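You operate a simulated robot arm through the tools that you are given. There is no shell and no other tool.

You are at the controls of a simulated two-armed robot. One attempt, no reset.

Task
Set the blue-dot coupon in the purple tray, wipe its seam with solvent, then brush it bright.
Fine: wet the white wipe on the brass dish, brush with the blue-band brush and put both back; leave the other coupons dirty. Set down upright: blue-band brush.
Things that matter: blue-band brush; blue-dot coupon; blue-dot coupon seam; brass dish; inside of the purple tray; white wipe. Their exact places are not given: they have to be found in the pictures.

Only the result counts: the job must be done as asked and must still hold three seconds after the hand-in. Knocking over, shifting, dropping, spilling or breaking anything else fails it.

Robot
Two 7-joint arms with two-finger grippers on one trunk, on a base that drives. Base frame: it is fixed to the floor where the robot stands at the start and does not move with it; the origin is under the middle of the robot, x ahead of it, y to its left, z up. Lengths are in m, angles in rad, forces in N, time in s.
The left shoulder is at the start at [0.085, 0.216, 1.117], the right one opposite. With the tool pointing down near the work surface each hand reaches from about 0.32 to 0.82 m from the robot's upright axis, wherever it stands, measured 20 degrees to its own side. Places, roughly: blue-band brush (3x9x5 cm) [-0.6, -3.5, 0.9]; blue-dot coupon [-0.25, -3.5, 0.75]; blue-dot coupon seam [-0.4, -3.6, 0.9]; brass dish [-0.3, -3.8, 1]; inside of the purple tray [-0.6, -3.7, 0.9]; white wipe (6x6x3 cm) [-0.5, -3.4, 0.9]. Payload 3.18 kg a hand.
The TCP of each hand is the grasp point between the finger pads, 0.03 m short of the fingertips. In the tool frame z runs along the fingers and y along their closing line. The gripper opens to 0.144 m. The gripper's body begins 0.103 m behind the TCP.
Orientation is that of the tool frame in the base frame, as a unit quaternion [w, x, y, z]. With the fingers straight down and closing along the base's y, the tool's x points along the base's -x, its y along +y and its z along -z.

Tools
- The arms move only by the tool jog_arm. It takes "left_moves", "right_moves" or both (then of equal length, played together; a hand with none holds still); each is a list of rows, each a list of 3 entries, a list of its own where there are three numbers: the turn, a rotation vector about the tool's x, y, z in units of 8 degrees (1.0 is 8 degrees), then the shift along the tool's x, y, z in units of 50 mm (1.0 is 50 mm), then the closure, from 0 (fully open) to 1 (shut). In form: [[[ax, ay, az], [tx, ty, tz], fingers], ...]. A call has 1 to 20 rows; each row shifts and turns the commanded pose from where the row before left it, along the tool's axes as they then stand. A call with a number of a shift or a turn outside -1 to 1 is refused whole. A row lasts 0.2 s, in which the tool goes at most 0.05 m and 0.15 rad; a call with a longer step from one row to the next is refused whole, and so is a gripper value outside its range. Where a pose cannot be reached the arm comes as near as it can. A force on the tool above 40 N (or 10 N above the force at the start of the call, whichever is more), or a blocked arm, ends the call early, and 0.2 s more pass. The fingers move at their own pace and stop on an object; they squeeze with about 27 N. The grip force told is the motor's: it shows also when the fingers shut on nothing. Time passes only in rows, and 0.2 s behind the last, so rows that do not move let the fingers close. The reply holds the time, the measured pose of the TCP, the force on the tool along the base axes, the opening and the grip force, in the units named above and with some noise, with the torque about the TCP (base axes, N m) and any sound that the robot's microphone picked up, and new pictures: "show" is both (left out), scene, wrist or none (wrist: the cameras of the hands that moved).
- Cameras (640 x 400 px; columns grow to the right, rows downward): "scene" is now at [0.1863, 0.0041, 1.3151]; the picture's right is [0.02, -1.00, 0.00], its down [-0.50, -0.01, -0.87] and it looks along [0.87, 0.02, -0.50] (base axes); focal length 251 px, centre (320, 200). "left" rides on the left gripper at [0.076, -0.016, -0.143] in its tool frame; the picture's right is [0.21, 0.98, 0.00], its down [-0.84, 0.18, -0.51] and it looks along [-0.50, 0.11, 0.86] (tool axes); focal length 218 px, centre (320, 200). "right" rides on the right gripper at [0.076, 0.016, -0.143] in its tool frame; the picture's right is [-0.21, 0.98, 0.00], its down [-0.84, -0.18, -0.51] and it looks along [-0.50, -0.11, 0.86] (tool axes); focal length 218 px, centre (320, 200).
- raise_lower(by): slides the trunk up (or, below 0, down) by that many m; the arms and the scene camera ride with it, the base frame stays. It gives what a move gives, with no picture.
- roll_base(legs): drives the robot by 1 to 6 legs, each [ahead, left, turn to the left] in m, m and rad, along the robot's own axes; the way and the turn of a leg run together, so that a leg with both is an arc; at most 1.5 m and 3.142 rad a leg. The arms and the cameras ride along, it lands a little off, and it stops where it bumps. It gives what a move gives, and a new picture of the scene camera.
- turn_head(pan, tilt): turns the head with the scene camera to pan (to the left, within 1.396 rad either way) and tilt (down, from -0.506 to 1.204), counted from straight ahead of the robot. It gives what a move gives, and a new picture of the scene camera.
- locate(camera, pixels): for up to 12 pixels [column, row] of the newest picture of that camera ("zoom" is the newest enlarged one), the place [x, y, z] in the base frame of the surface seen there, good to about 0.002 m. The clock stands still meanwhile.
- inspect(camera, box): a new picture of the part [left, top, right, bottom] of that camera's present view, enlarged. The clock stands still meanwhile.
- finish_job(): hands the job in; it is judged then, once.

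Leave the grippers open and the arms clear of the work at the hand-in unless told otherwise.

The tools are called after "Request:" as name(argument=value, ...) on one line, values as JSON. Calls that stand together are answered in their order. jog_arm: Moves the arms, as the interface text tells. Its arguments: {"type":"object","properties":{"left_moves":{"type":"array","items":{"type":"array"}},"right_moves":{"type":"array","items":{"type":"array"}},"show":{"type":"string","enum":["both","scene","wrist","none"]}},"required":[]} The other tools are called the same way: raise_lower (by) slides the trunk up or down; roll_base (legs) drives the base; turn_head (pan, tilt) turns the head that bears the scene camera; locate (camera, pixels) gives the place of the surface under pixels of a picture; inspect (camera, box) takes an enlarged picture of a part of a camera's view; finish_job () hands the job in.

At the start:

```text
time_s: 0.0
left_tool_pos: [0.5013, 0.1767, 1.1068]
left_tcp_rot: [0.001, 0.0, 1.0, 0.0]
left_contact_force: [0.8, 0.0, 0.7]
left_moment: [0.0, 0.02, -0.02]
left_finger_gap: 0.1439
left_gripper_force: 0.1
right_tool_pos: [0.4623, -0.1763, 1.0791]
right_tcp_rot: [0.0, 0.0, 1.0, 0.0]
right_contact_force: [-0.3, -0.1, 0.1]
right_moment: [-0.03, -0.01, -0.01]
right_finger_gap: 0.1442
right_gripper_force: 0.0
trunk travel left (down, up): [-0.2, 0.169]
robot x, y, heading: [-0.0032, -0.0006, -0.0]
head pan, tilt: [0.023, 0.518]
```

scene: 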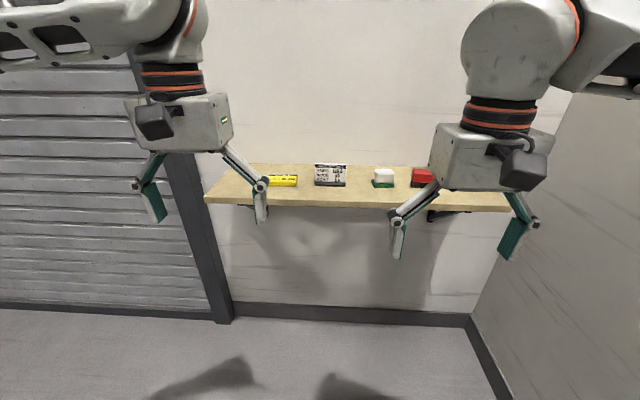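
right: 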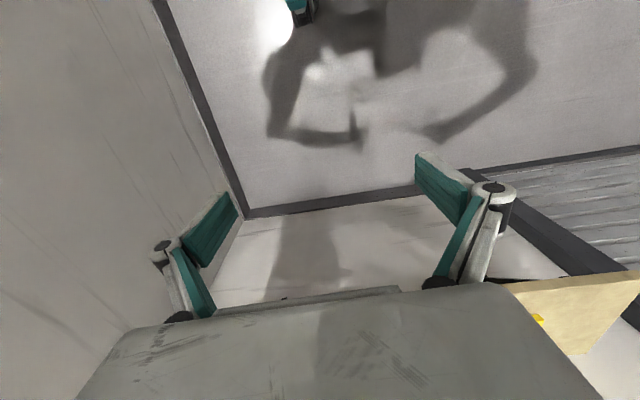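
left: 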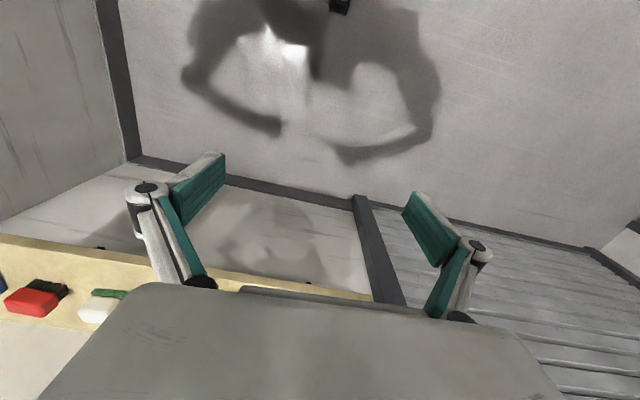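

The scene shows a shelf ahead with some items, a wall to the right. The work lies far off to the right (y about -3.6). I turn the head right to see the way.

Request:
turn_head(pan=-1.39, tilt=0.4)

```text
time_s: 1.5
left_tool_pos: [0.5001, 0.1769, 1.1081]
left_tcp_rot: [0.0, 0.0, 1.0, 0.0]
left_contact_force: [-1.1, 0.3, 0.2]
left_moment: [0.0, 0.01, 0.0]
left_finger_gap: 0.1438
left_gripper_force: 0.1
right_tool_pos: [0.463, -0.1766, 1.078]
right_tcp_rot: [0.0, 0.0, 1.0, -0.001]
right_contact_force: [-1.0, 0.6, -0.3]
right_moment: [-0.03, 0.01, -0.01]
right_finger_gap: 0.1437
right_gripper_force: 0.1
trunk travel left (down, up): [-0.2, 0.169]
robot x, y, heading: [0.001, -0.0014, -0.002]
head pan, tilt: [-1.389, 0.4]
```

scene: 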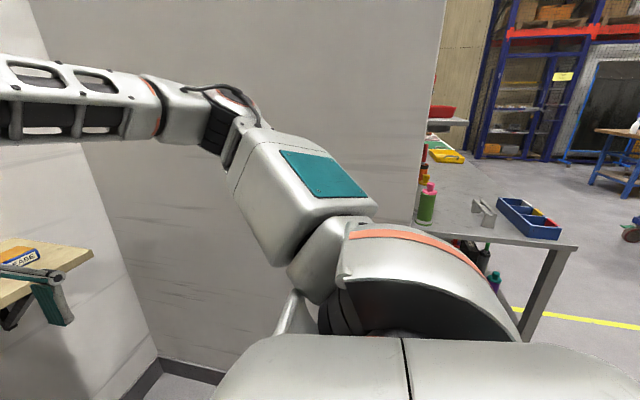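

A wall stands to my right with an edge near column 420–440; beyond are tables. I measure the wall edge, the table and floor.

Request:
locate(camera="scene", pixels=[[435, 60], [420, 180], [180, 300], [575, 245], [428, 205], [535, 215], [485, 210], [545, 315], [450, 155], [448, 122], [60, 150], [620, 330]])

Request:
inspect(camera="scene", box=[400, 50, 640, 200])

```text
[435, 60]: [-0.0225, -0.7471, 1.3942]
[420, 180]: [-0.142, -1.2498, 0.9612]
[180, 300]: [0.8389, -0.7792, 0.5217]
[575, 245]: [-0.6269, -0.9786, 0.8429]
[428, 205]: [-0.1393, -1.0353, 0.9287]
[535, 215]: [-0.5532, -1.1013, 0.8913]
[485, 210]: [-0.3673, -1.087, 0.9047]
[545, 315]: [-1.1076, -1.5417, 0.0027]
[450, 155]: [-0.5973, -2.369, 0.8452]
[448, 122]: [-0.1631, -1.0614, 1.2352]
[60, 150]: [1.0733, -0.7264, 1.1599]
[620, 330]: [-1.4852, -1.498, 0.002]
```

```text
2.67 times, centred on (520, 125) of scene
```

zoom: 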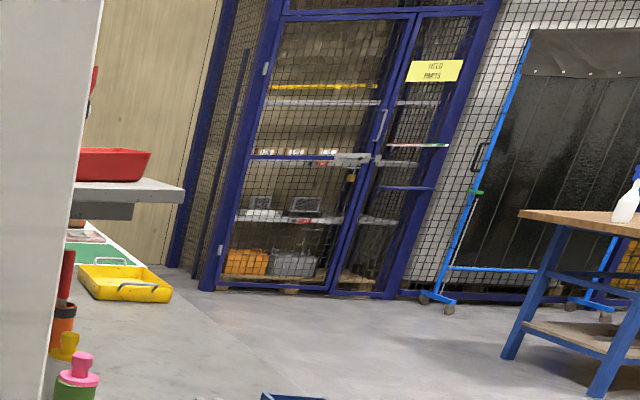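

The wall at y≈-0.75 ends at x≈0; beyond it, benches face toward -x. The bench is at y≈-2.4 and further. I turn the robot in place a little to see what is behind before backing out.

Request:
roll_base(legs=[[0, 0, -0.8]])

```text
time_s: 4.0
left_tool_pos: [0.4747, -0.239, 1.1081]
left_tcp_rot: [0.001, 0.391, 0.92, 0.0]
left_contact_force: [-0.6, -0.2, -0.5]
left_moment: [-0.01, -0.05, -0.02]
left_finger_gap: 0.1437
left_gripper_force: 0.0
right_tool_pos: [0.1929, -0.4554, 1.0785]
right_tcp_rot: [0.001, 0.392, 0.92, 0.001]
right_contact_force: [0.3, -0.2, -0.6]
right_moment: [-0.01, 0.01, 0.01]
right_finger_gap: 0.144
right_gripper_force: 0.0
trunk travel left (down, up): [-0.2, 0.169]
robot x, y, heading: [0.0002, 0.0002, -0.807]
head pan, tilt: [-1.389, 0.4]
```

scene: 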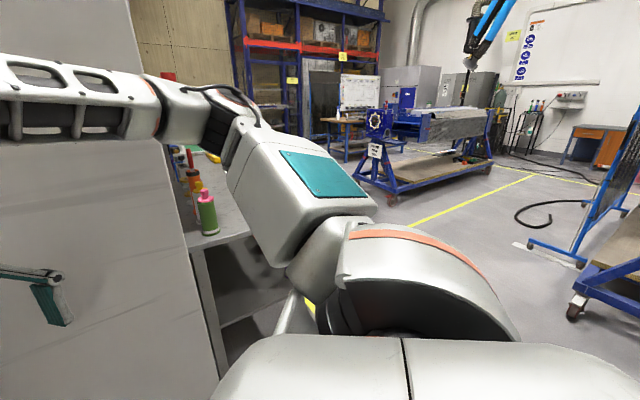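

Behind is open floor, with a cart at right (575,290) and a welding rig further away. I measure these.

Request:
locate(camera="scene", pixels=[[574, 312], [560, 255], [365, 190], [490, 165], [530, 222], [500, 330], [580, 380], [620, 380], [450, 210], [205, 240], [400, 200], [600, 270]])

Request:
turn_head(pan=-1.0, tilt=0.3)

```text
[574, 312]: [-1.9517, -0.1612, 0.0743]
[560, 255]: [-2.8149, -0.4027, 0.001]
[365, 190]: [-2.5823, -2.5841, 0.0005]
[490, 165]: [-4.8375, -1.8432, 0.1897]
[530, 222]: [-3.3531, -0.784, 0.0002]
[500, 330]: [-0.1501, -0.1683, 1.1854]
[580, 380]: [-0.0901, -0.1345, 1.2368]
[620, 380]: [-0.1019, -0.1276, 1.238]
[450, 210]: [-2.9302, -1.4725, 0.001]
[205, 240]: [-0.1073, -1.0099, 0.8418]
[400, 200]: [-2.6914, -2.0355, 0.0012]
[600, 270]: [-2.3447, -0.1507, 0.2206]
```

```text
time_s: 4.9
left_tool_pos: [0.4744, -0.2389, 1.107]
left_tcp_rot: [0.001, 0.391, 0.92, 0.0]
left_contact_force: [-0.2, 1.0, -0.6]
left_moment: [0.01, -0.03, 0.01]
left_finger_gap: 0.1439
left_gripper_force: 0.2
right_tool_pos: [0.1941, -0.4563, 1.0785]
right_tcp_rot: [-0.001, 0.393, 0.92, 0.0]
right_contact_force: [-0.4, -0.5, 0.2]
right_moment: [-0.02, 0.02, 0.0]
right_finger_gap: 0.1439
right_gripper_force: 0.1
trunk travel left (down, up): [-0.2, 0.169]
robot x, y, heading: [0.0009, 0.0025, -0.804]
head pan, tilt: [-1.0, 0.3]
```

scene: 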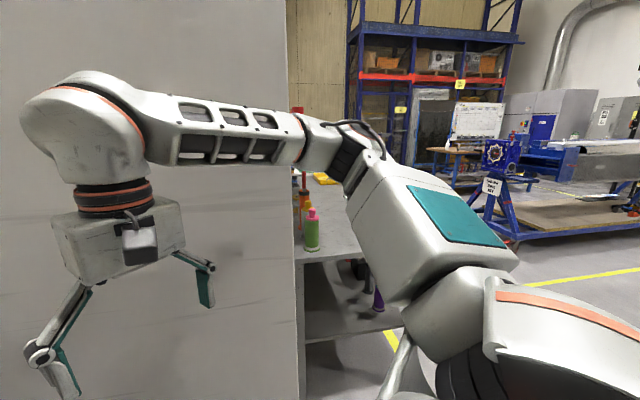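

Open floor behind to about x=-1.9 (a cart foot at [-1.95,-0.16]). I back out along -x by 0.9 m with the present heading.

Request:
roll_base(legs=[[-0.627, -0.646, 0]])

Request:
turn_head(pan=-0.7, tilt=0.4)

```text
time_s: 10.9
left_tool_pos: [-0.4146, -0.2191, 1.1076]
left_tcp_rot: [0.001, 0.383, 0.924, 0.0]
left_contact_force: [-0.2, 0.3, -0.2]
left_moment: [0.01, -0.05, -0.01]
left_finger_gap: 0.144
left_gripper_force: 0.1
right_tool_pos: [-0.6909, -0.4414, 1.0777]
right_tcp_rot: [0.001, 0.384, 0.923, 0.0]
right_contact_force: [0.0, 0.7, 0.2]
right_moment: [0.0, 0.0, 0.0]
right_finger_gap: 0.1438
right_gripper_force: 0.1
trunk travel left (down, up): [-0.2, 0.169]
robot x, y, heading: [-0.8909, 0.0126, -0.786]
head pan, tilt: [-1.0, 0.3]
```

scene: 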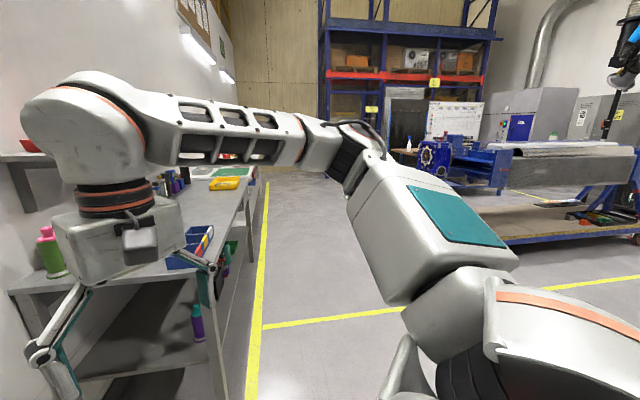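

```text
time_s: 11.7
left_tool_pos: [-0.4148, -0.2198, 1.1082]
left_tcp_rot: [0.001, 0.382, 0.924, 0.001]
left_contact_force: [-0.3, -0.3, -0.5]
left_moment: [0.03, 0.06, -0.01]
left_finger_gap: 0.1441
left_gripper_force: 0.1
right_tool_pos: [-0.6912, -0.4407, 1.0785]
right_tcp_rot: [-0.001, 0.384, 0.923, 0.001]
right_contact_force: [-0.1, -0.3, 0.7]
right_moment: [0.03, 0.01, 0.0]
right_finger_gap: 0.1441
right_gripper_force: 0.1
trunk travel left (down, up): [-0.2, 0.169]
robot x, y, heading: [-0.8958, 0.0106, -0.786]
head pan, tilt: [-0.7, 0.4]
```

scene: 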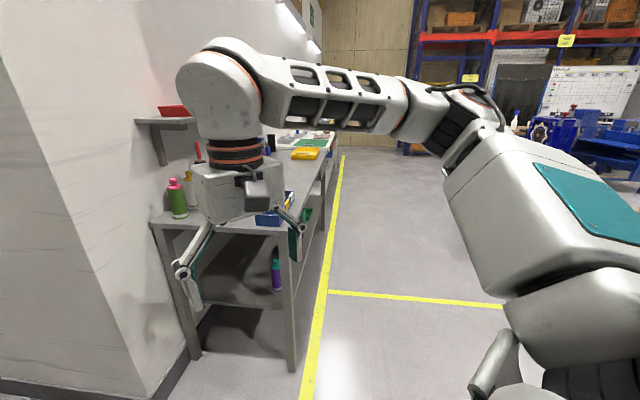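

The long bench runs along the wall at x ≥ -0.65 from y≈-1 onward. I drive into the aisle at x≈-1.35 and along it, then face the bench.

Request:
roll_base(legs=[[0.036, -0.672, 0], [1.03, -1.03, 0]])

```text
time_s: 27.0
left_tool_pos: [-0.8859, -2.1723, 1.1076]
left_tcp_rot: [0.0, 0.382, 0.924, 0.0]
left_contact_force: [0.3, 0.5, 0.1]
left_moment: [0.04, 0.0, -0.02]
left_finger_gap: 0.1438
left_gripper_force: 0.1
right_tool_pos: [-1.163, -2.3953, 1.0789]
right_tcp_rot: [0.0, 0.383, 0.924, 0.0]
right_contact_force: [-0.4, -0.4, -0.5]
right_moment: [0.04, -0.01, 0.04]
right_finger_gap: 0.1436
right_gripper_force: 0.2
trunk travel left (down, up): [-0.2, 0.169]
robot x, y, heading: [-1.3644, -1.9433, -0.784]
head pan, tilt: [-0.7, 0.4]
```

scene: 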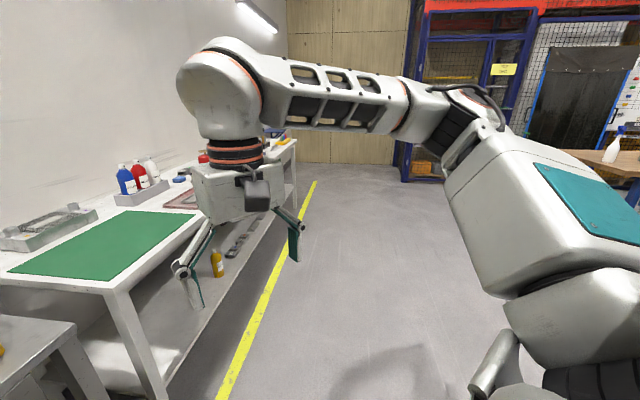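

The work bench is the second one, with a green mat, dishes and tool items. I turn the base to face +x gradually and drive further.

Request:
roll_base(legs=[[0.95, -0.95, 0], [0, 0, 0.784]])

Request:
turn_head(pan=0.0, tilt=0.6)

```text
time_s: 37.7
left_tool_pos: [-0.8504, -3.1246, 1.1082]
left_tcp_rot: [0.0, 0.007, 1.0, -0.002]
left_contact_force: [0.3, 0.3, -0.5]
left_moment: [-0.02, 0.02, -0.02]
left_finger_gap: 0.1438
left_gripper_force: 0.0
right_tool_pos: [-0.8959, -3.4768, 1.0776]
right_tcp_rot: [0.001, 0.008, 1.0, 0.0]
right_contact_force: [0.4, 0.3, 0.1]
right_moment: [0.0, -0.04, -0.01]
right_finger_gap: 0.1442
right_gripper_force: 0.0
trunk travel left (down, up): [-0.2, 0.169]
robot x, y, heading: [-1.3538, -3.2924, -0.015]
head pan, tilt: [-0.7, 0.4]
```

scene: 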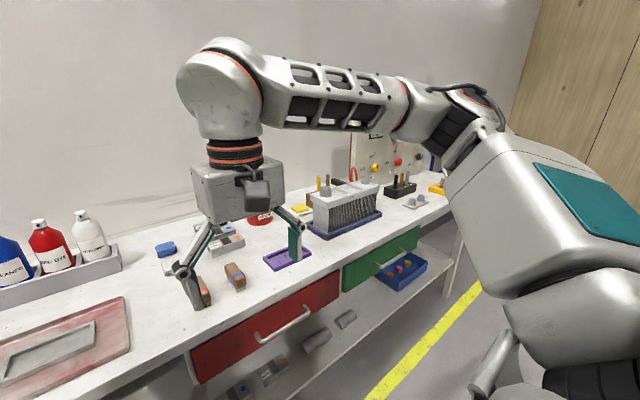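

```text
time_s: 38.8
left_tool_pos: [-0.8509, -3.1249, 1.1075]
left_tcp_rot: [0.001, 0.007, 1.0, 0.0]
left_contact_force: [-0.4, -0.1, -0.1]
left_moment: [-0.07, -0.01, 0.01]
left_finger_gap: 0.144
left_gripper_force: 0.1
right_tool_pos: [-0.8954, -3.477, 1.0802]
right_tcp_rot: [0.0, 0.008, 1.0, 0.0]
right_contact_force: [0.4, 0.3, -0.4]
right_moment: [0.01, 0.03, -0.03]
right_finger_gap: 0.1441
right_gripper_force: 0.1
trunk travel left (down, up): [-0.2, 0.169]
robot x, y, heading: [-1.354, -3.2915, -0.015]
head pan, tilt: [0.0, 0.6]
```

scene: 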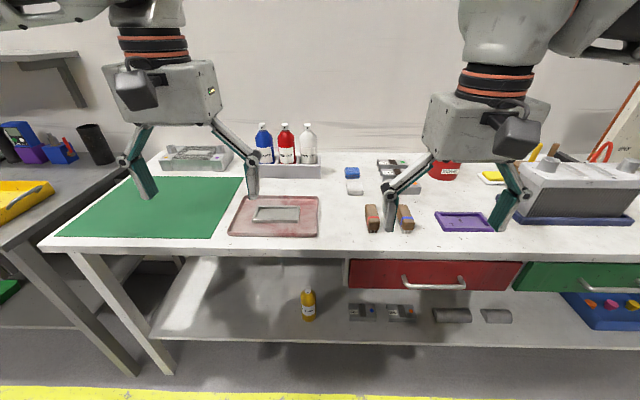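

I see wipes (blue, white at 352,180), two brushes (370,218 & 405,218), a purple tray (465,221), coupons behind, and more coupons on the lower shelf. I zoom in.

Request:
inspect(camera="scene", box=[320, 130, 560, 280])

Request:
inspect(camera="scene", box=[330, 250, 530, 375])

Request:
locate(camera="scene", pixels=[[371, 210], [405, 210], [353, 188], [352, 172], [465, 222], [395, 165], [360, 305], [398, 305], [446, 165], [350, 235], [430, 285], [330, 240]])

```text
2.67 times, centred on (440, 205) of scene
```

zoom: 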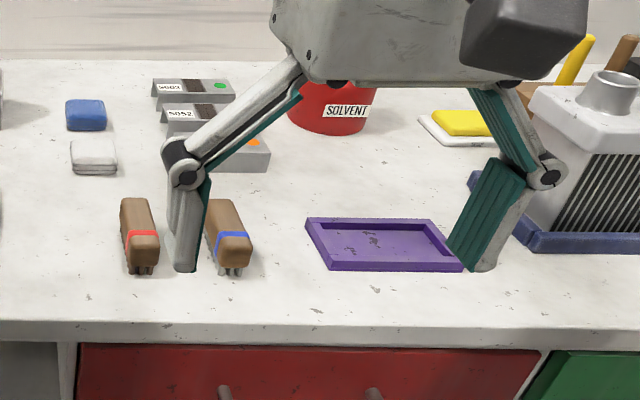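

```text
3.20 times, centred on (430, 312) of scene
```

zoom: 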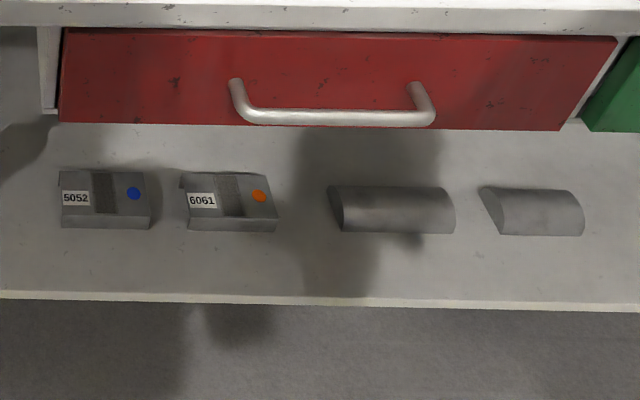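

```text
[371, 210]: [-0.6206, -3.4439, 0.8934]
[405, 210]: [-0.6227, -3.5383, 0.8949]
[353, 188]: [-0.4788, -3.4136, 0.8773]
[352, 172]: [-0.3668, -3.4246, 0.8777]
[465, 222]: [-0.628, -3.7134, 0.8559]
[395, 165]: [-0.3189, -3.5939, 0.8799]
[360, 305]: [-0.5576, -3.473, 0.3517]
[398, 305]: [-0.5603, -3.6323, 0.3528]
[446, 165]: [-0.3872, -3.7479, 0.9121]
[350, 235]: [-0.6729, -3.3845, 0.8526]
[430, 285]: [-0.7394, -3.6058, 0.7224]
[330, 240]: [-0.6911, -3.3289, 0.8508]
```

The lower shelf holds a blue-dot coupon (5052) and an orange-dot one; on top are coupons partly hidden by my arm. I strafe right for an unobstructed view.

Request:
roll_base(legs=[[0, -0.3, 0.015]])

Request:
turn_head(pan=0.0, tilt=0.75)

Request:
inspect(camera="scene", box=[180, 50, 420, 200])

```text
time_s: 42.0
left_tool_pos: [-0.856, -3.4192, 1.1074]
left_tcp_rot: [0.0, 0.0, 1.0, 0.0]
left_contact_force: [-0.1, 0.0, -0.6]
left_moment: [0.02, 0.03, 0.01]
left_finger_gap: 0.144
left_gripper_force: 0.2
right_tool_pos: [-0.8965, -3.7713, 1.0776]
right_tcp_rot: [0.0, 0.001, 1.0, 0.0]
right_contact_force: [-0.6, -0.3, -0.8]
right_moment: [0.06, 0.0, -0.03]
right_finger_gap: 0.1439
right_gripper_force: 0.1
trunk travel left (down, up): [-0.2, 0.169]
robot x, y, heading: [-1.3571, -3.5932, 0.001]
head pan, tilt: [0.0, 0.6]
```

scene: 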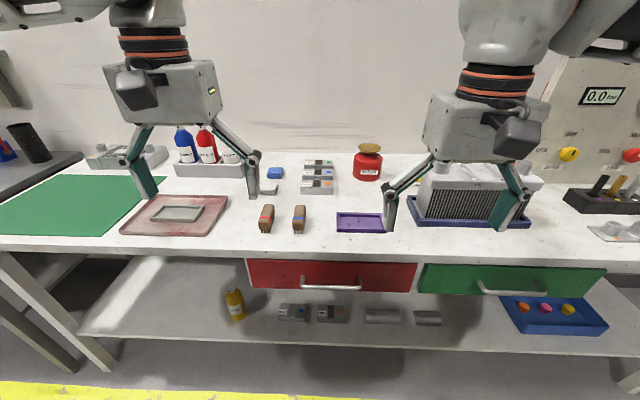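

```text
time_s: 42.7
left_tool_pos: [-0.8564, -3.418, 1.109]
left_tcp_rot: [0.001, 0.0, 1.0, -0.001]
left_contact_force: [0.7, 0.4, 0.6]
left_moment: [0.0, -0.01, -0.01]
left_finger_gap: 0.144
left_gripper_force: 0.0
right_tool_pos: [-0.8963, -3.7718, 1.0787]
right_tcp_rot: [0.001, -0.001, 1.0, 0.0]
right_contact_force: [1.8, 0.5, 0.6]
right_moment: [0.02, -0.02, 0.0]
right_finger_gap: 0.1441
right_gripper_force: 0.1
trunk travel left (down, up): [-0.2, 0.169]
robot x, y, heading: [-1.3538, -3.5953, -0.002]
head pan, tilt: [0.0, 0.75]
```

scene: 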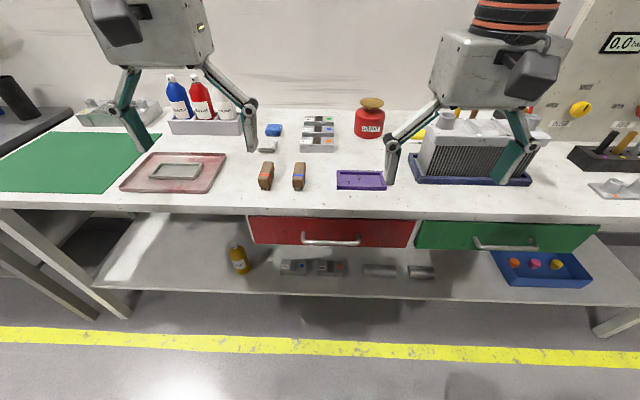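

```text
2.67 times, centred on (300, 125) of scene
```

zoom: 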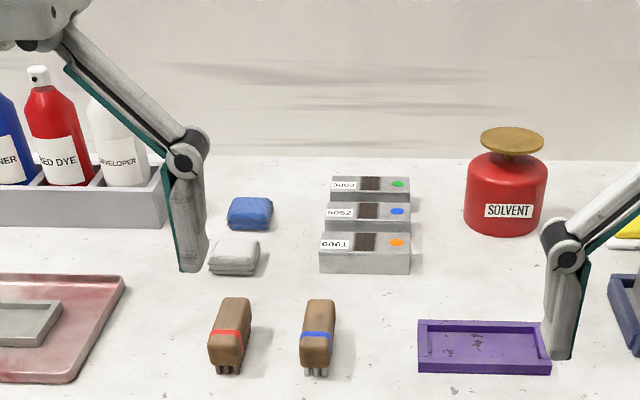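

Clear view: blue-dot coupon is the middle one (S052) between green (back) and orange (front); the solvent can carries the brass dish. I measure places from this zoom.

Request:
locate(camera="zoom", pixels=[[397, 211], [368, 212], [335, 212], [365, 242], [365, 184], [512, 140], [234, 250], [318, 318], [229, 318], [430, 330], [480, 345], [540, 365]])

Request:
locate(camera="zoom", pixels=[[331, 220], [408, 222], [332, 205], [406, 204], [368, 225], [300, 340], [331, 340], [310, 300], [334, 300], [316, 372], [240, 270], [260, 245]])

Request:
turn_head(pan=0.0, tilt=1.2)

```text
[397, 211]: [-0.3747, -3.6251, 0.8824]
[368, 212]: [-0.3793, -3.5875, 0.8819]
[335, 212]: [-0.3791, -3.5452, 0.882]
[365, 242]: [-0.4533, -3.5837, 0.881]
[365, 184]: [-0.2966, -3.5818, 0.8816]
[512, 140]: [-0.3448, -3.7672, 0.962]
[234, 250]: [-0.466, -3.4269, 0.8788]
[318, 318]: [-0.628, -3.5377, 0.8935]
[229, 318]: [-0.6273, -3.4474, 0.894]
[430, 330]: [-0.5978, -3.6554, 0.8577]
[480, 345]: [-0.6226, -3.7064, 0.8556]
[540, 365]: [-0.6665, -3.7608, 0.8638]
```

```text
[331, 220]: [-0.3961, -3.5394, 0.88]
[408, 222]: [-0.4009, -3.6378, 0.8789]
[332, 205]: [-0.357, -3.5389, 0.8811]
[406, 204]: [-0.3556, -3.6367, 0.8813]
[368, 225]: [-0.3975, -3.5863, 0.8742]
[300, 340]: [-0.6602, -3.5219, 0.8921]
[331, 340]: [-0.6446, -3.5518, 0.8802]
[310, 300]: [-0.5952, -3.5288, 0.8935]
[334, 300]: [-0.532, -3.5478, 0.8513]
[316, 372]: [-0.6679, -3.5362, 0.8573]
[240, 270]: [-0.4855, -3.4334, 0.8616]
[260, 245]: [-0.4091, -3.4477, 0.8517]
```

```text
time_s: 43.6
left_tool_pos: [-0.8554, -3.4183, 1.1083]
left_tcp_rot: [0.001, 0.0, 1.0, -0.001]
left_contact_force: [0.1, 0.9, -0.5]
left_moment: [-0.04, -0.03, 0.03]
left_finger_gap: 0.1441
left_gripper_force: 0.0
right_tool_pos: [-0.8951, -3.7713, 1.0794]
right_tcp_rot: [0.0, 0.001, 1.0, 0.0]
right_contact_force: [0.5, -0.9, -0.9]
right_moment: [0.0, 0.03, 0.02]
right_finger_gap: 0.1439
right_gripper_force: 0.0
trunk travel left (down, up): [-0.2, 0.169]
robot x, y, heading: [-1.3607, -3.5963, -0.002]
head pan, tilt: [0.0, 1.201]
```

scene: 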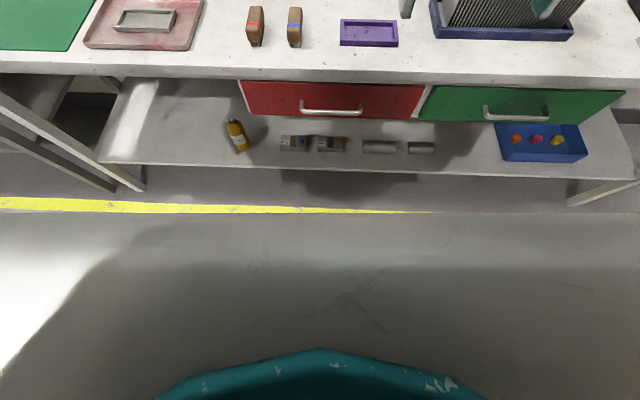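

The gray plate below is likely my own base; I measure its front edge, the drawer handles and the shelf edge.

Request:
locate(camera="scene", pixels=[[320, 216], [100, 216], [600, 216], [330, 113], [515, 117], [320, 85], [320, 168], [320, 190], [320, 360], [130, 190], [230, 82], [600, 205]])

```text
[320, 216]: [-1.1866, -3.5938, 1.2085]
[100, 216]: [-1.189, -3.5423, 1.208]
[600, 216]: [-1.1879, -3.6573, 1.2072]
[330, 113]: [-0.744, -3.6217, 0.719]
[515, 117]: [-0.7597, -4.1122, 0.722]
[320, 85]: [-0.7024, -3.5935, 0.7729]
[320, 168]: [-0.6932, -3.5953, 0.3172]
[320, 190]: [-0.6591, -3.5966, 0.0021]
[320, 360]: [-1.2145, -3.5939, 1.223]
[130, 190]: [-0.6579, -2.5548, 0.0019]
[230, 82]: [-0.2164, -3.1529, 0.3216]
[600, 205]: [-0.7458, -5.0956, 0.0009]
```

That is my own head housing. I first retract the left arm (back, left, up) so that it won't interfere, since the right hand will do the work.

Request:
jog_arm(left_moves=[[[0, 0, 0], [0.5, 0.5, -0.4], 0], [[0, 0, 0], [0.5, 0.5, -0.4], 0], [[0, 0, 0], [0.5, 0.5, -0.4], 0], [[0, 0, 0], [0.5, 0.5, -0.4], 0], [[0, 0, 0], [0.5, 0.5, -0.4], 0], [[0, 0, 0], [0.5, 0.5, -0.4], 0]], show="none")

Request:
turn_head(pan=0.0, tilt=0.85)

Request:
roll_base(legs=[[0.1, 0.1, 0.0]])

```text
time_s: 45.0
left_tool_pos: [-0.8687, -3.4054, 1.1179]
left_tcp_rot: [0.005, -0.001, 1.0, -0.002]
left_contact_force: [0.3, -0.1, -0.1]
left_moment: [0.03, 0.01, -0.01]
left_finger_gap: 0.1441
left_gripper_force: 0.0
left hand out of reach, approached as far as the arm can: row 1, 2, 3, 4, 5, 6
right_tool_pos: [-0.8952, -3.7712, 1.0785]
right_tcp_rot: [0.0, 0.0, 1.0, -0.001]
right_contact_force: [-0.4, -0.5, 0.4]
right_moment: [-0.01, -0.02, 0.03]
right_finger_gap: 0.144
right_gripper_force: 0.1
trunk travel left (down, up): [-0.2, 0.169]
robot x, y, heading: [-1.3572, -3.5935, 0.001]
head pan, tilt: [0.0, 1.201]
```

```text
time_s: 45.8
left_tool_pos: [-0.8693, -3.4052, 1.1164]
left_tcp_rot: [0.003, -0.001, 1.0, -0.002]
left_contact_force: [-0.9, 0.0, 0.0]
left_moment: [-0.02, -0.01, -0.05]
left_finger_gap: 0.1439
left_gripper_force: 0.0
right_tool_pos: [-0.8949, -3.7718, 1.0788]
right_tcp_rot: [0.0, 0.0, 1.0, 0.0]
right_contact_force: [0.0, 1.0, -0.3]
right_moment: [0.01, 0.02, 0.01]
right_finger_gap: 0.1441
right_gripper_force: 0.1
trunk travel left (down, up): [-0.2, 0.169]
robot x, y, heading: [-1.359, -3.5967, 0.0]
head pan, tilt: [0.0, 0.85]
```

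scene: 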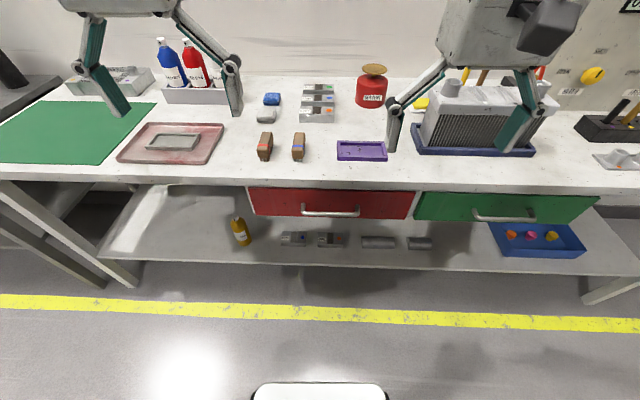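

```text
time_s: 47.4
left_tool_pos: [-0.7681, -3.3065, 1.1161]
left_tcp_rot: [0.003, 0.0, 1.0, -0.002]
left_contact_force: [-0.4, 0.1, 0.3]
left_moment: [-0.03, 0.02, 0.0]
left_finger_gap: 0.1441
left_gripper_force: 0.1
right_tool_pos: [-0.7965, -3.6724, 1.0789]
right_tcp_rot: [0.0, 0.0, 1.0, 0.001]
right_contact_force: [-0.2, 0.4, 0.1]
right_moment: [-0.02, 0.0, 0.01]
right_finger_gap: 0.1441
right_gripper_force: 0.1
trunk travel left (down, up): [-0.2, 0.169]
robot x, y, heading: [-1.2601, -3.4949, -0.003]
head pan, tilt: [0.0, 0.85]
```

scene: 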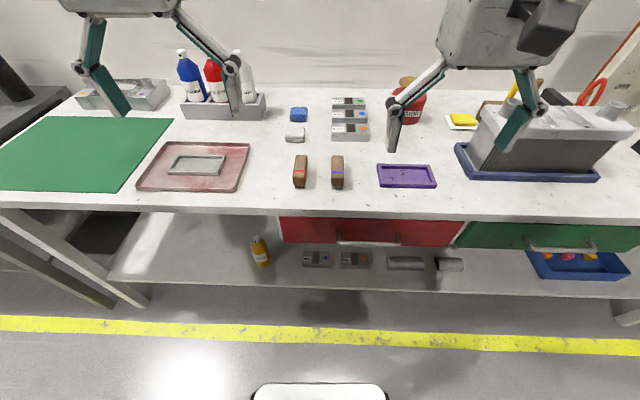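

My base's front edge shows at the bottom (320,385). I measure it and heights of the bottles and radiator.

Request:
locate(camera="scene", pixels=[[320, 385], [260, 392], [320, 395], [182, 52], [206, 62], [238, 55], [530, 105], [580, 110], [350, 233], [305, 268], [350, 283], [595, 75]])

```text
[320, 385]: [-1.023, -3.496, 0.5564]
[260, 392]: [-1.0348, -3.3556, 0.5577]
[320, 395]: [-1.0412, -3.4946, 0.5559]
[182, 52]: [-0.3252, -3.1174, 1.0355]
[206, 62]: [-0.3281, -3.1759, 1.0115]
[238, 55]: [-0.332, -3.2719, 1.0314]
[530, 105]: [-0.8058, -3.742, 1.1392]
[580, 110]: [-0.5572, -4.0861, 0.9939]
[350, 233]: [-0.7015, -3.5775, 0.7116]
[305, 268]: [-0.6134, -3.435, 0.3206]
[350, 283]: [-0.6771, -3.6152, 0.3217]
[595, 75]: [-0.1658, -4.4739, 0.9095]
```

The base sticks out just 0.24–0.28 m ahead, so I can close up to x≈-1.09 safely.

Request:
roll_base(legs=[[0.17, 0.0, 0.003]])

Request:
turn_head(pan=-0.15, tilt=0.85)

Request:
inspect(camera="scene", box=[220, 60, 540, 260])

```text
time_s: 48.8
left_tool_pos: [-0.599, -3.309, 1.1164]
left_tcp_rot: [0.003, 0.0, 1.0, -0.001]
left_contact_force: [0.4, -0.5, -0.3]
left_moment: [0.0, 0.04, 0.0]
left_finger_gap: 0.1441
left_gripper_force: 0.1
right_tool_pos: [-0.6266, -3.6739, 1.0786]
right_tcp_rot: [0.0, 0.002, 1.0, 0.0]
right_contact_force: [-0.3, -0.6, 0.3]
right_moment: [-0.01, 0.01, 0.0]
right_finger_gap: 0.1437
right_gripper_force: 0.0
trunk travel left (down, up): [-0.2, 0.169]
robot x, y, heading: [-1.0907, -3.4969, 0.002]
head pan, tilt: [0.0, 0.85]
```

scene: 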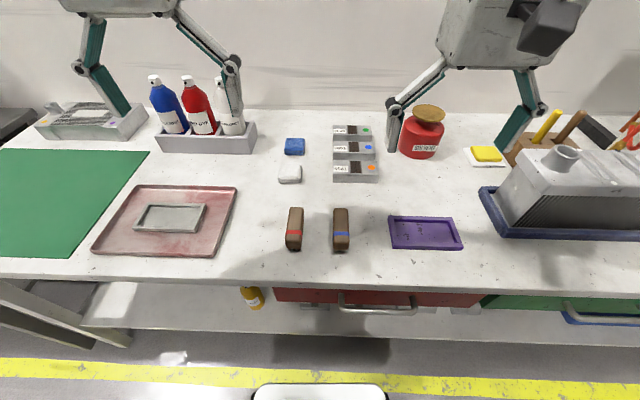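

```text
time_s: 49.5
left_tool_pos: [-0.5994, -3.3088, 1.1162]
left_tcp_rot: [0.003, 0.001, 1.0, -0.001]
left_contact_force: [1.1, 0.2, -0.6]
left_moment: [-0.02, 0.03, -0.01]
left_finger_gap: 0.1439
left_gripper_force: 0.1
right_tool_pos: [-0.6287, -3.6738, 1.0788]
right_tcp_rot: [0.0, 0.002, 1.0, 0.0]
right_contact_force: [0.1, -0.1, 0.4]
right_moment: [0.01, -0.03, 0.0]
right_finger_gap: 0.1439
right_gripper_force: 0.0
trunk travel left (down, up): [-0.2, 0.169]
robot x, y, heading: [-1.0919, -3.4942, -0.005]
head pan, tilt: [-0.15, 0.85]
```

scene: 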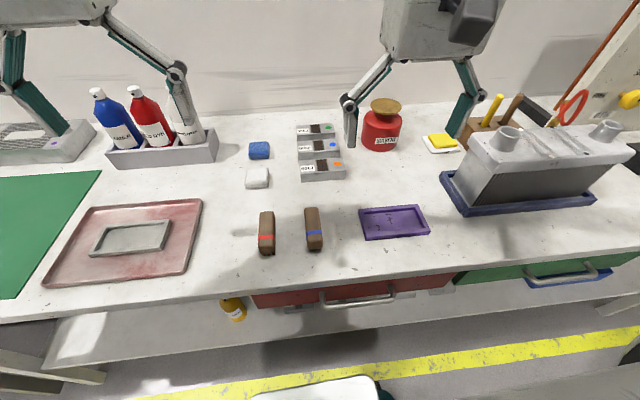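

```text
2.00 times, centred on (380, 160) of scene
```

zoom: 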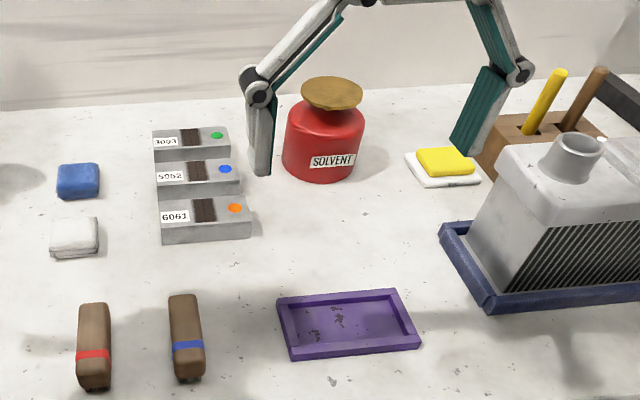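

Now finer zooms on the coupons and the tray for precise measures.

Request:
inspect(camera="scene", box=[290, 115, 370, 190])

Request:
locate(camera="zoom", pixels=[[110, 240], [415, 235], [75, 200], [400, 190], [215, 225], [345, 235], [345, 220], [290, 260], [290, 275], [100, 270], [240, 160], [240, 190]])

Request:
inspect(camera="scene", box=[350, 195, 440, 250])

```text
5.33 times, centred on (330, 152) of scene
```

zoom: 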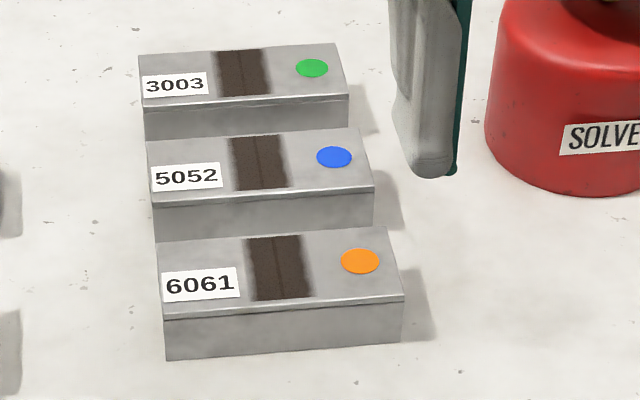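

```text
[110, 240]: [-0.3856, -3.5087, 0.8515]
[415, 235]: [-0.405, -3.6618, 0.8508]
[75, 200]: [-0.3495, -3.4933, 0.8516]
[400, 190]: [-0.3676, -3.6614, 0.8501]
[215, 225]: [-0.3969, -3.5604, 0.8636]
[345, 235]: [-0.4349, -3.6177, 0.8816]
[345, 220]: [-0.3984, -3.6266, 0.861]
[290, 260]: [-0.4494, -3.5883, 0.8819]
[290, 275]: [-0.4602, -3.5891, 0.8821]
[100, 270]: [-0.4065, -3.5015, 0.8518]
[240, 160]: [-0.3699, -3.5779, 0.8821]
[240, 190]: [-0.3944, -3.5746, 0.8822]
```

```text
7.11 times, centred on (395, 222) of scene
```

zoom: 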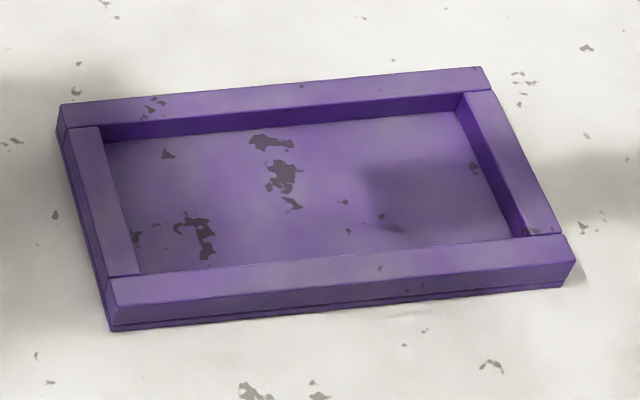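

The tray has a low rim. I measure its inner corners and rim.

Request:
locate(camera="zoom", pixels=[[106, 148], [455, 112], [512, 235], [143, 270], [95, 135], [480, 95], [540, 230], [120, 280], [270, 95], [300, 265], [310, 190], [70, 115]])

Request:
inspect(camera="scene", box=[235, 135, 335, 265])

```text
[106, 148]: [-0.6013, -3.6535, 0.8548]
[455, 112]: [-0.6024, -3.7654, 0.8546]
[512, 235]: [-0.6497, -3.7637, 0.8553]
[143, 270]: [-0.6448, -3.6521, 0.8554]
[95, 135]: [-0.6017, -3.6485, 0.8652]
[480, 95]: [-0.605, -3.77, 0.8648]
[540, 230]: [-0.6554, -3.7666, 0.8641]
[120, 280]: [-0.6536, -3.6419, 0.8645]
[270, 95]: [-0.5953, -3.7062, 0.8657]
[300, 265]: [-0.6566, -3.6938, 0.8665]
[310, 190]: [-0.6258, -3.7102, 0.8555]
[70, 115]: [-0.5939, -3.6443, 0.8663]
```

```text
3.08 times, centred on (285, 200) of scene
```

zoom: 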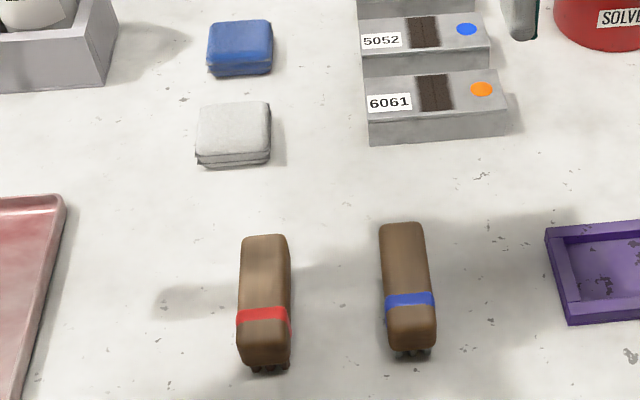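

Measure brush and wipe extents from this zoom.

Request:
locate(camera="zoom", pixels=[[383, 230], [421, 228], [390, 325], [434, 325], [405, 280], [408, 350], [402, 224], [235, 125], [200, 110], [266, 105], [200, 148], [268, 146]])

Request:
inspect(camera="scene", box=[295, 130, 345, 162])

```text
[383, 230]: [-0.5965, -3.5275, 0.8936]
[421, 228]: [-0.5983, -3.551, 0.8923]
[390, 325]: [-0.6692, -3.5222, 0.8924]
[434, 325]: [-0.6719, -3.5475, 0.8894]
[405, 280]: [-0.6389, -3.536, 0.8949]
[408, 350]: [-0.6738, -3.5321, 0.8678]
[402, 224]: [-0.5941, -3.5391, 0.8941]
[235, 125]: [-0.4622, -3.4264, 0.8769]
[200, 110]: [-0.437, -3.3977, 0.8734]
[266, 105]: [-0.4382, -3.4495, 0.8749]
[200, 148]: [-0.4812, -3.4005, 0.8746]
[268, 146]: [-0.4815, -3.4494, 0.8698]
```

```text
12.50 times, centred on (320, 146) of scene
```

zoom: 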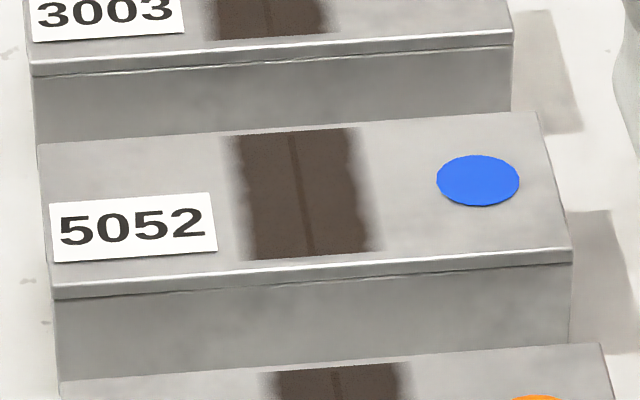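

Request:
locate(camera="zoom", pixels=[[42, 150], [532, 118], [565, 250], [58, 280], [45, 200], [550, 190], [290, 140], [300, 262], [240, 200], [375, 200], [300, 200], [478, 180]])

```text
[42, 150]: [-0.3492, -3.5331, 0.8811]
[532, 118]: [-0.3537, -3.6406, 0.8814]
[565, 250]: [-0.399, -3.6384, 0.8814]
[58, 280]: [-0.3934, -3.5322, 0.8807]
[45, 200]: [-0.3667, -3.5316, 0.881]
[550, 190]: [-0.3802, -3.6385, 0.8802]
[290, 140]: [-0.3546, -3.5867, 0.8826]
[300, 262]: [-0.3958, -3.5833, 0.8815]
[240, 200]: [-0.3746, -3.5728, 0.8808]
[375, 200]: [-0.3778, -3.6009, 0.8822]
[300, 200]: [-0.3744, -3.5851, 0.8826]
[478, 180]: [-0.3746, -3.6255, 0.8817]
```

Coupon about 0.108×0.046×0.03 m, centre [-0.374,-3.586], yaw ≈ -0.045 rad; tray interior centre ≈ [-0.625,-3.709]. I move the right hand above the coupon at about z=1.02, opened, turning slightly to match.

Request:
jog_arm(right_moves=[[[0, 0, 0.05], [-0.85, 0.29, 0.2], 0], [[0, 0, 0.05], [-0.85, 0.29, 0.2], 0], [[0, 0, 0.05], [-0.85, 0.29, 0.2], 0], [[0, 0, 0.05], [-0.85, 0.29, 0.2], 0], [[0, 0, 0.05], [-0.85, 0.29, 0.2], 0], [[0, 0, 0.05], [-0.85, 0.29, 0.2], 0], [[0, 0, 0], [0, 0, 0], 0]])

```text
time_s: 51.1
left_tool_pos: [-0.5989, -3.3083, 1.1166]
left_tcp_rot: [0.004, 0.001, 1.0, -0.002]
left_contact_force: [-1.1, -0.8, 0.0]
left_moment: [-0.04, 0.04, 0.0]
left_finger_gap: 0.144
left_gripper_force: 0.0
right_tool_pos: [-0.4032, -3.6038, 1.0269]
right_tcp_rot: [0.0, 0.02, 1.0, 0.0]
right_contact_force: [-0.2, 0.1, 0.2]
right_moment: [-0.03, 0.04, -0.02]
right_finger_gap: 0.1441
right_gripper_force: 0.0
right hand out of reach, approached as far as the arm can: row 6
trunk travel left (down, up): [-0.2, 0.169]
robot x, y, heading: [-1.0897, -3.4972, -0.0]
head pan, tilt: [-0.15, 0.85]
```

scene: 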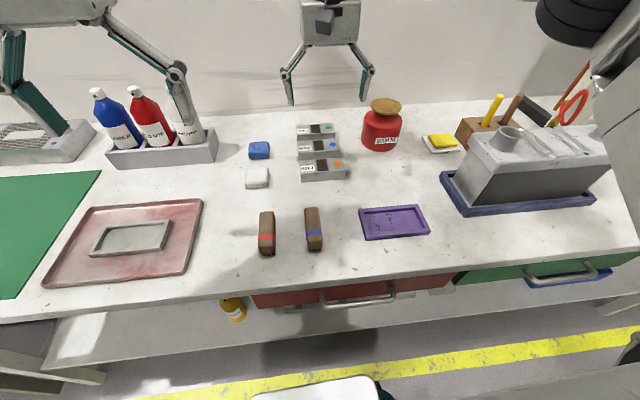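
right: 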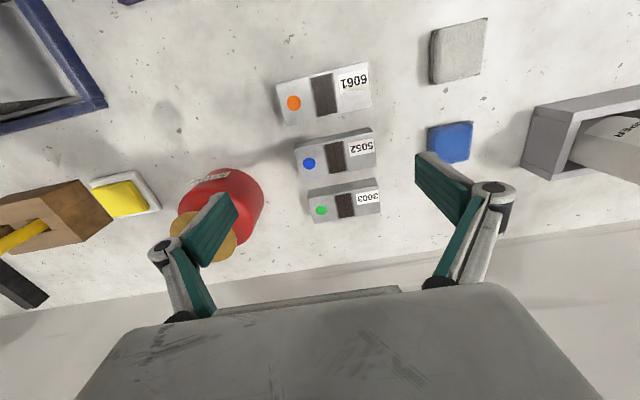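

The hand hits its reach limit 3 cm short. The base has about 5–10 cm to spare, so I roll ahead 0.055 m.

Request:
roll_base(legs=[[0.055, 0.0, 0.0]])

```text
time_s: 52.1
left_tool_pos: [-0.5454, -3.3075, 1.1173]
left_tcp_rot: [0.003, 0.0, 1.0, -0.001]
left_contact_force: [0.9, -0.9, -0.6]
left_moment: [0.02, 0.02, -0.03]
left_finger_gap: 0.1439
left_gripper_force: 0.0
right_tool_pos: [-0.3488, -3.6048, 1.0283]
right_tcp_rot: [-0.001, 0.02, 1.0, 0.0]
right_contact_force: [0.2, -0.1, -0.3]
right_moment: [0.02, 0.06, 0.03]
right_finger_gap: 0.144
right_gripper_force: 0.1
trunk travel left (down, up): [-0.2, 0.169]
robot x, y, heading: [-1.0358, -3.4934, -0.002]
head pan, tilt: [-0.15, 0.85]
```

scene: 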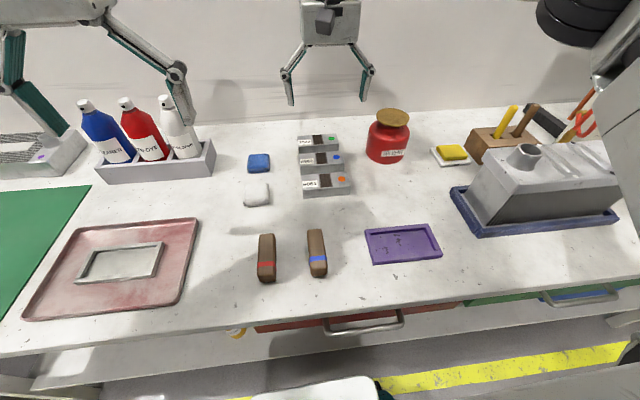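

Now over the coupon area. I shift a bit back/left to be centred and lower to z≈0.94 for a wrist look.

Request:
jog_arm(right_moves=[[[0, 0, 0], [0.26, 0.18, 0.4], 0], [[0, 0, 0], [0.26, 0.18, 0.4], 0], [[0, 0, 0], [0, 0, 0.5], 0], [[0, 0, 0], [0, 0, 0.4], 0], [[0, 0, 0], [0, 0, 0], 0]])

```text
time_s: 53.3
left_tool_pos: [-0.5464, -3.3085, 1.1173]
left_tcp_rot: [0.004, 0.002, 1.0, -0.002]
left_contact_force: [0.7, 0.3, 0.0]
left_moment: [0.01, 0.0, 0.0]
left_finger_gap: 0.1441
left_gripper_force: 0.0
right_tool_pos: [-0.3771, -3.585, 0.9416]
right_tcp_rot: [0.0, 0.021, 1.0, 0.0]
right_contact_force: [0.8, -0.4, -0.6]
right_moment: [0.0, -0.01, 0.01]
right_finger_gap: 0.1439
right_gripper_force: 0.1
trunk travel left (down, up): [-0.2, 0.169]
robot x, y, heading: [-1.0396, -3.4972, -0.01]
head pan, tilt: [-0.15, 0.85]
```

scene: 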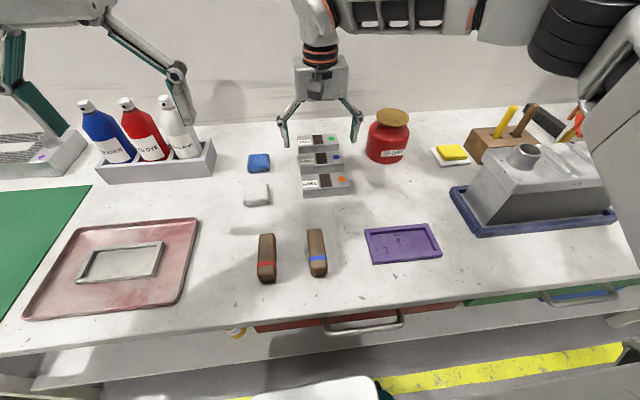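
right: 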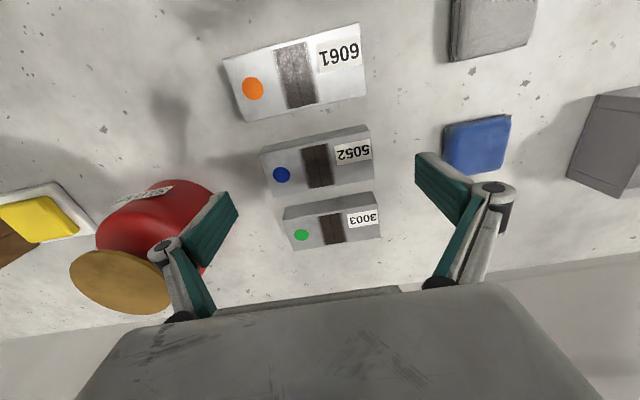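

I verify coupon corners in the wrist view.

Request:
inspect(camera="right", box=[240, 110, 400, 210])

```text
4.00 times, centred on (320, 160) of right
```

zoom: 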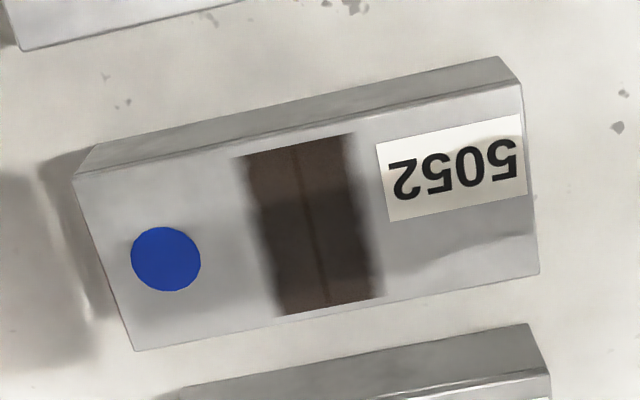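

Request:
locate(camera="zoom", pixels=[[79, 181], [517, 88], [534, 268], [138, 346], [105, 265], [527, 180], [298, 155], [325, 300], [245, 230], [370, 220], [315, 225], [166, 259]])

```text
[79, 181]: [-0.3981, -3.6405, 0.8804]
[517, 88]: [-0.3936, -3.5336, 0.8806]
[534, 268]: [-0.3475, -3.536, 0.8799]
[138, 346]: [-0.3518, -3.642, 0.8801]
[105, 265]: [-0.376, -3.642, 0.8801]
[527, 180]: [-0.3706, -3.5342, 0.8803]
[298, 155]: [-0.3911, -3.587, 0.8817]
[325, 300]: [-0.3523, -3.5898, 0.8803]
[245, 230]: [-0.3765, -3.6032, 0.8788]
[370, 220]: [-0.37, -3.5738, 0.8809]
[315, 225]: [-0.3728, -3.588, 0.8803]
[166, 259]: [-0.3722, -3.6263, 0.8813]
```

Coupon centre [-0.373,-3.588], yaw -0.042. I lower so the fingertips overlap only the top ~1.4 cm, then close.

Request:
jog_arm(right_moves=[[[0, 0, 0], [-0.08, -0.06, 0.3], 0], [[0, 0, 0], [0, 0, 0.3], 0], [[0, 0, 0], [0, 0, 0.31], 0], [[0, 0, 0], [0, 0, 0], 0]], show="wrist")

```text
time_s: 54.3
left_tool_pos: [-0.5447, -3.3091, 1.1178]
left_tcp_rot: [0.004, 0.001, 1.0, -0.001]
left_contact_force: [0.7, -0.5, -0.5]
left_moment: [0.0, -0.02, -0.03]
left_finger_gap: 0.1441
left_gripper_force: 0.0
right_tool_pos: [-0.3708, -3.5882, 0.897]
right_tcp_rot: [0.0, 0.021, 1.0, 0.0]
right_contact_force: [0.1, -0.5, -0.5]
right_moment: [-0.01, -0.02, 0.04]
right_finger_gap: 0.1441
right_gripper_force: 0.2
trunk travel left (down, up): [-0.2, 0.169]
robot x, y, heading: [-1.0316, -3.4972, -0.004]
head pan, tilt: [-0.15, 0.85]
```

right: 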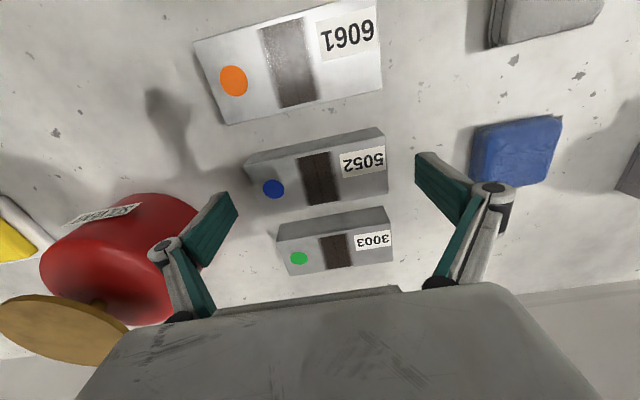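

Fingers straddle the coupon lengthwise. Close.

Request:
jog_arm(right_moves=[[[0, 0, 0], [0, 0, 0], 0.2], [[0, 0, 0], [0, 0, 0], 0.6], [[0, 0, 0], [0, 0, 0], 1], [[0, 0, 0], [0, 0, 0], 1]], show="wrist")

```text
time_s: 55.3
left_tool_pos: [-0.5452, -3.3081, 1.1167]
left_tcp_rot: [0.003, 0.001, 1.0, -0.001]
left_contact_force: [-0.4, -0.7, -0.5]
left_moment: [-0.02, -0.02, 0.0]
left_finger_gap: 0.1442
left_gripper_force: 0.1
right_tool_pos: [-0.371, -3.5881, 0.8966]
right_tcp_rot: [0.0, 0.021, 1.0, 0.001]
right_contact_force: [-0.2, 0.3, -0.4]
right_moment: [-0.02, 0.05, -0.01]
right_finger_gap: 0.1096
right_gripper_force: 27.1
trunk travel left (down, up): [-0.2, 0.169]
robot x, y, heading: [-1.0347, -3.4966, -0.006]
head pan, tilt: [-0.15, 0.85]
```

right: 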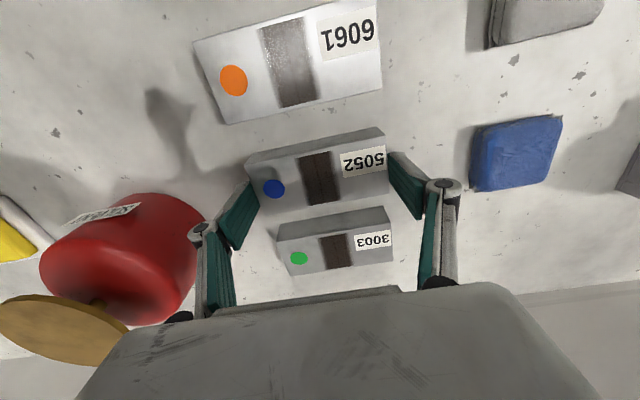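

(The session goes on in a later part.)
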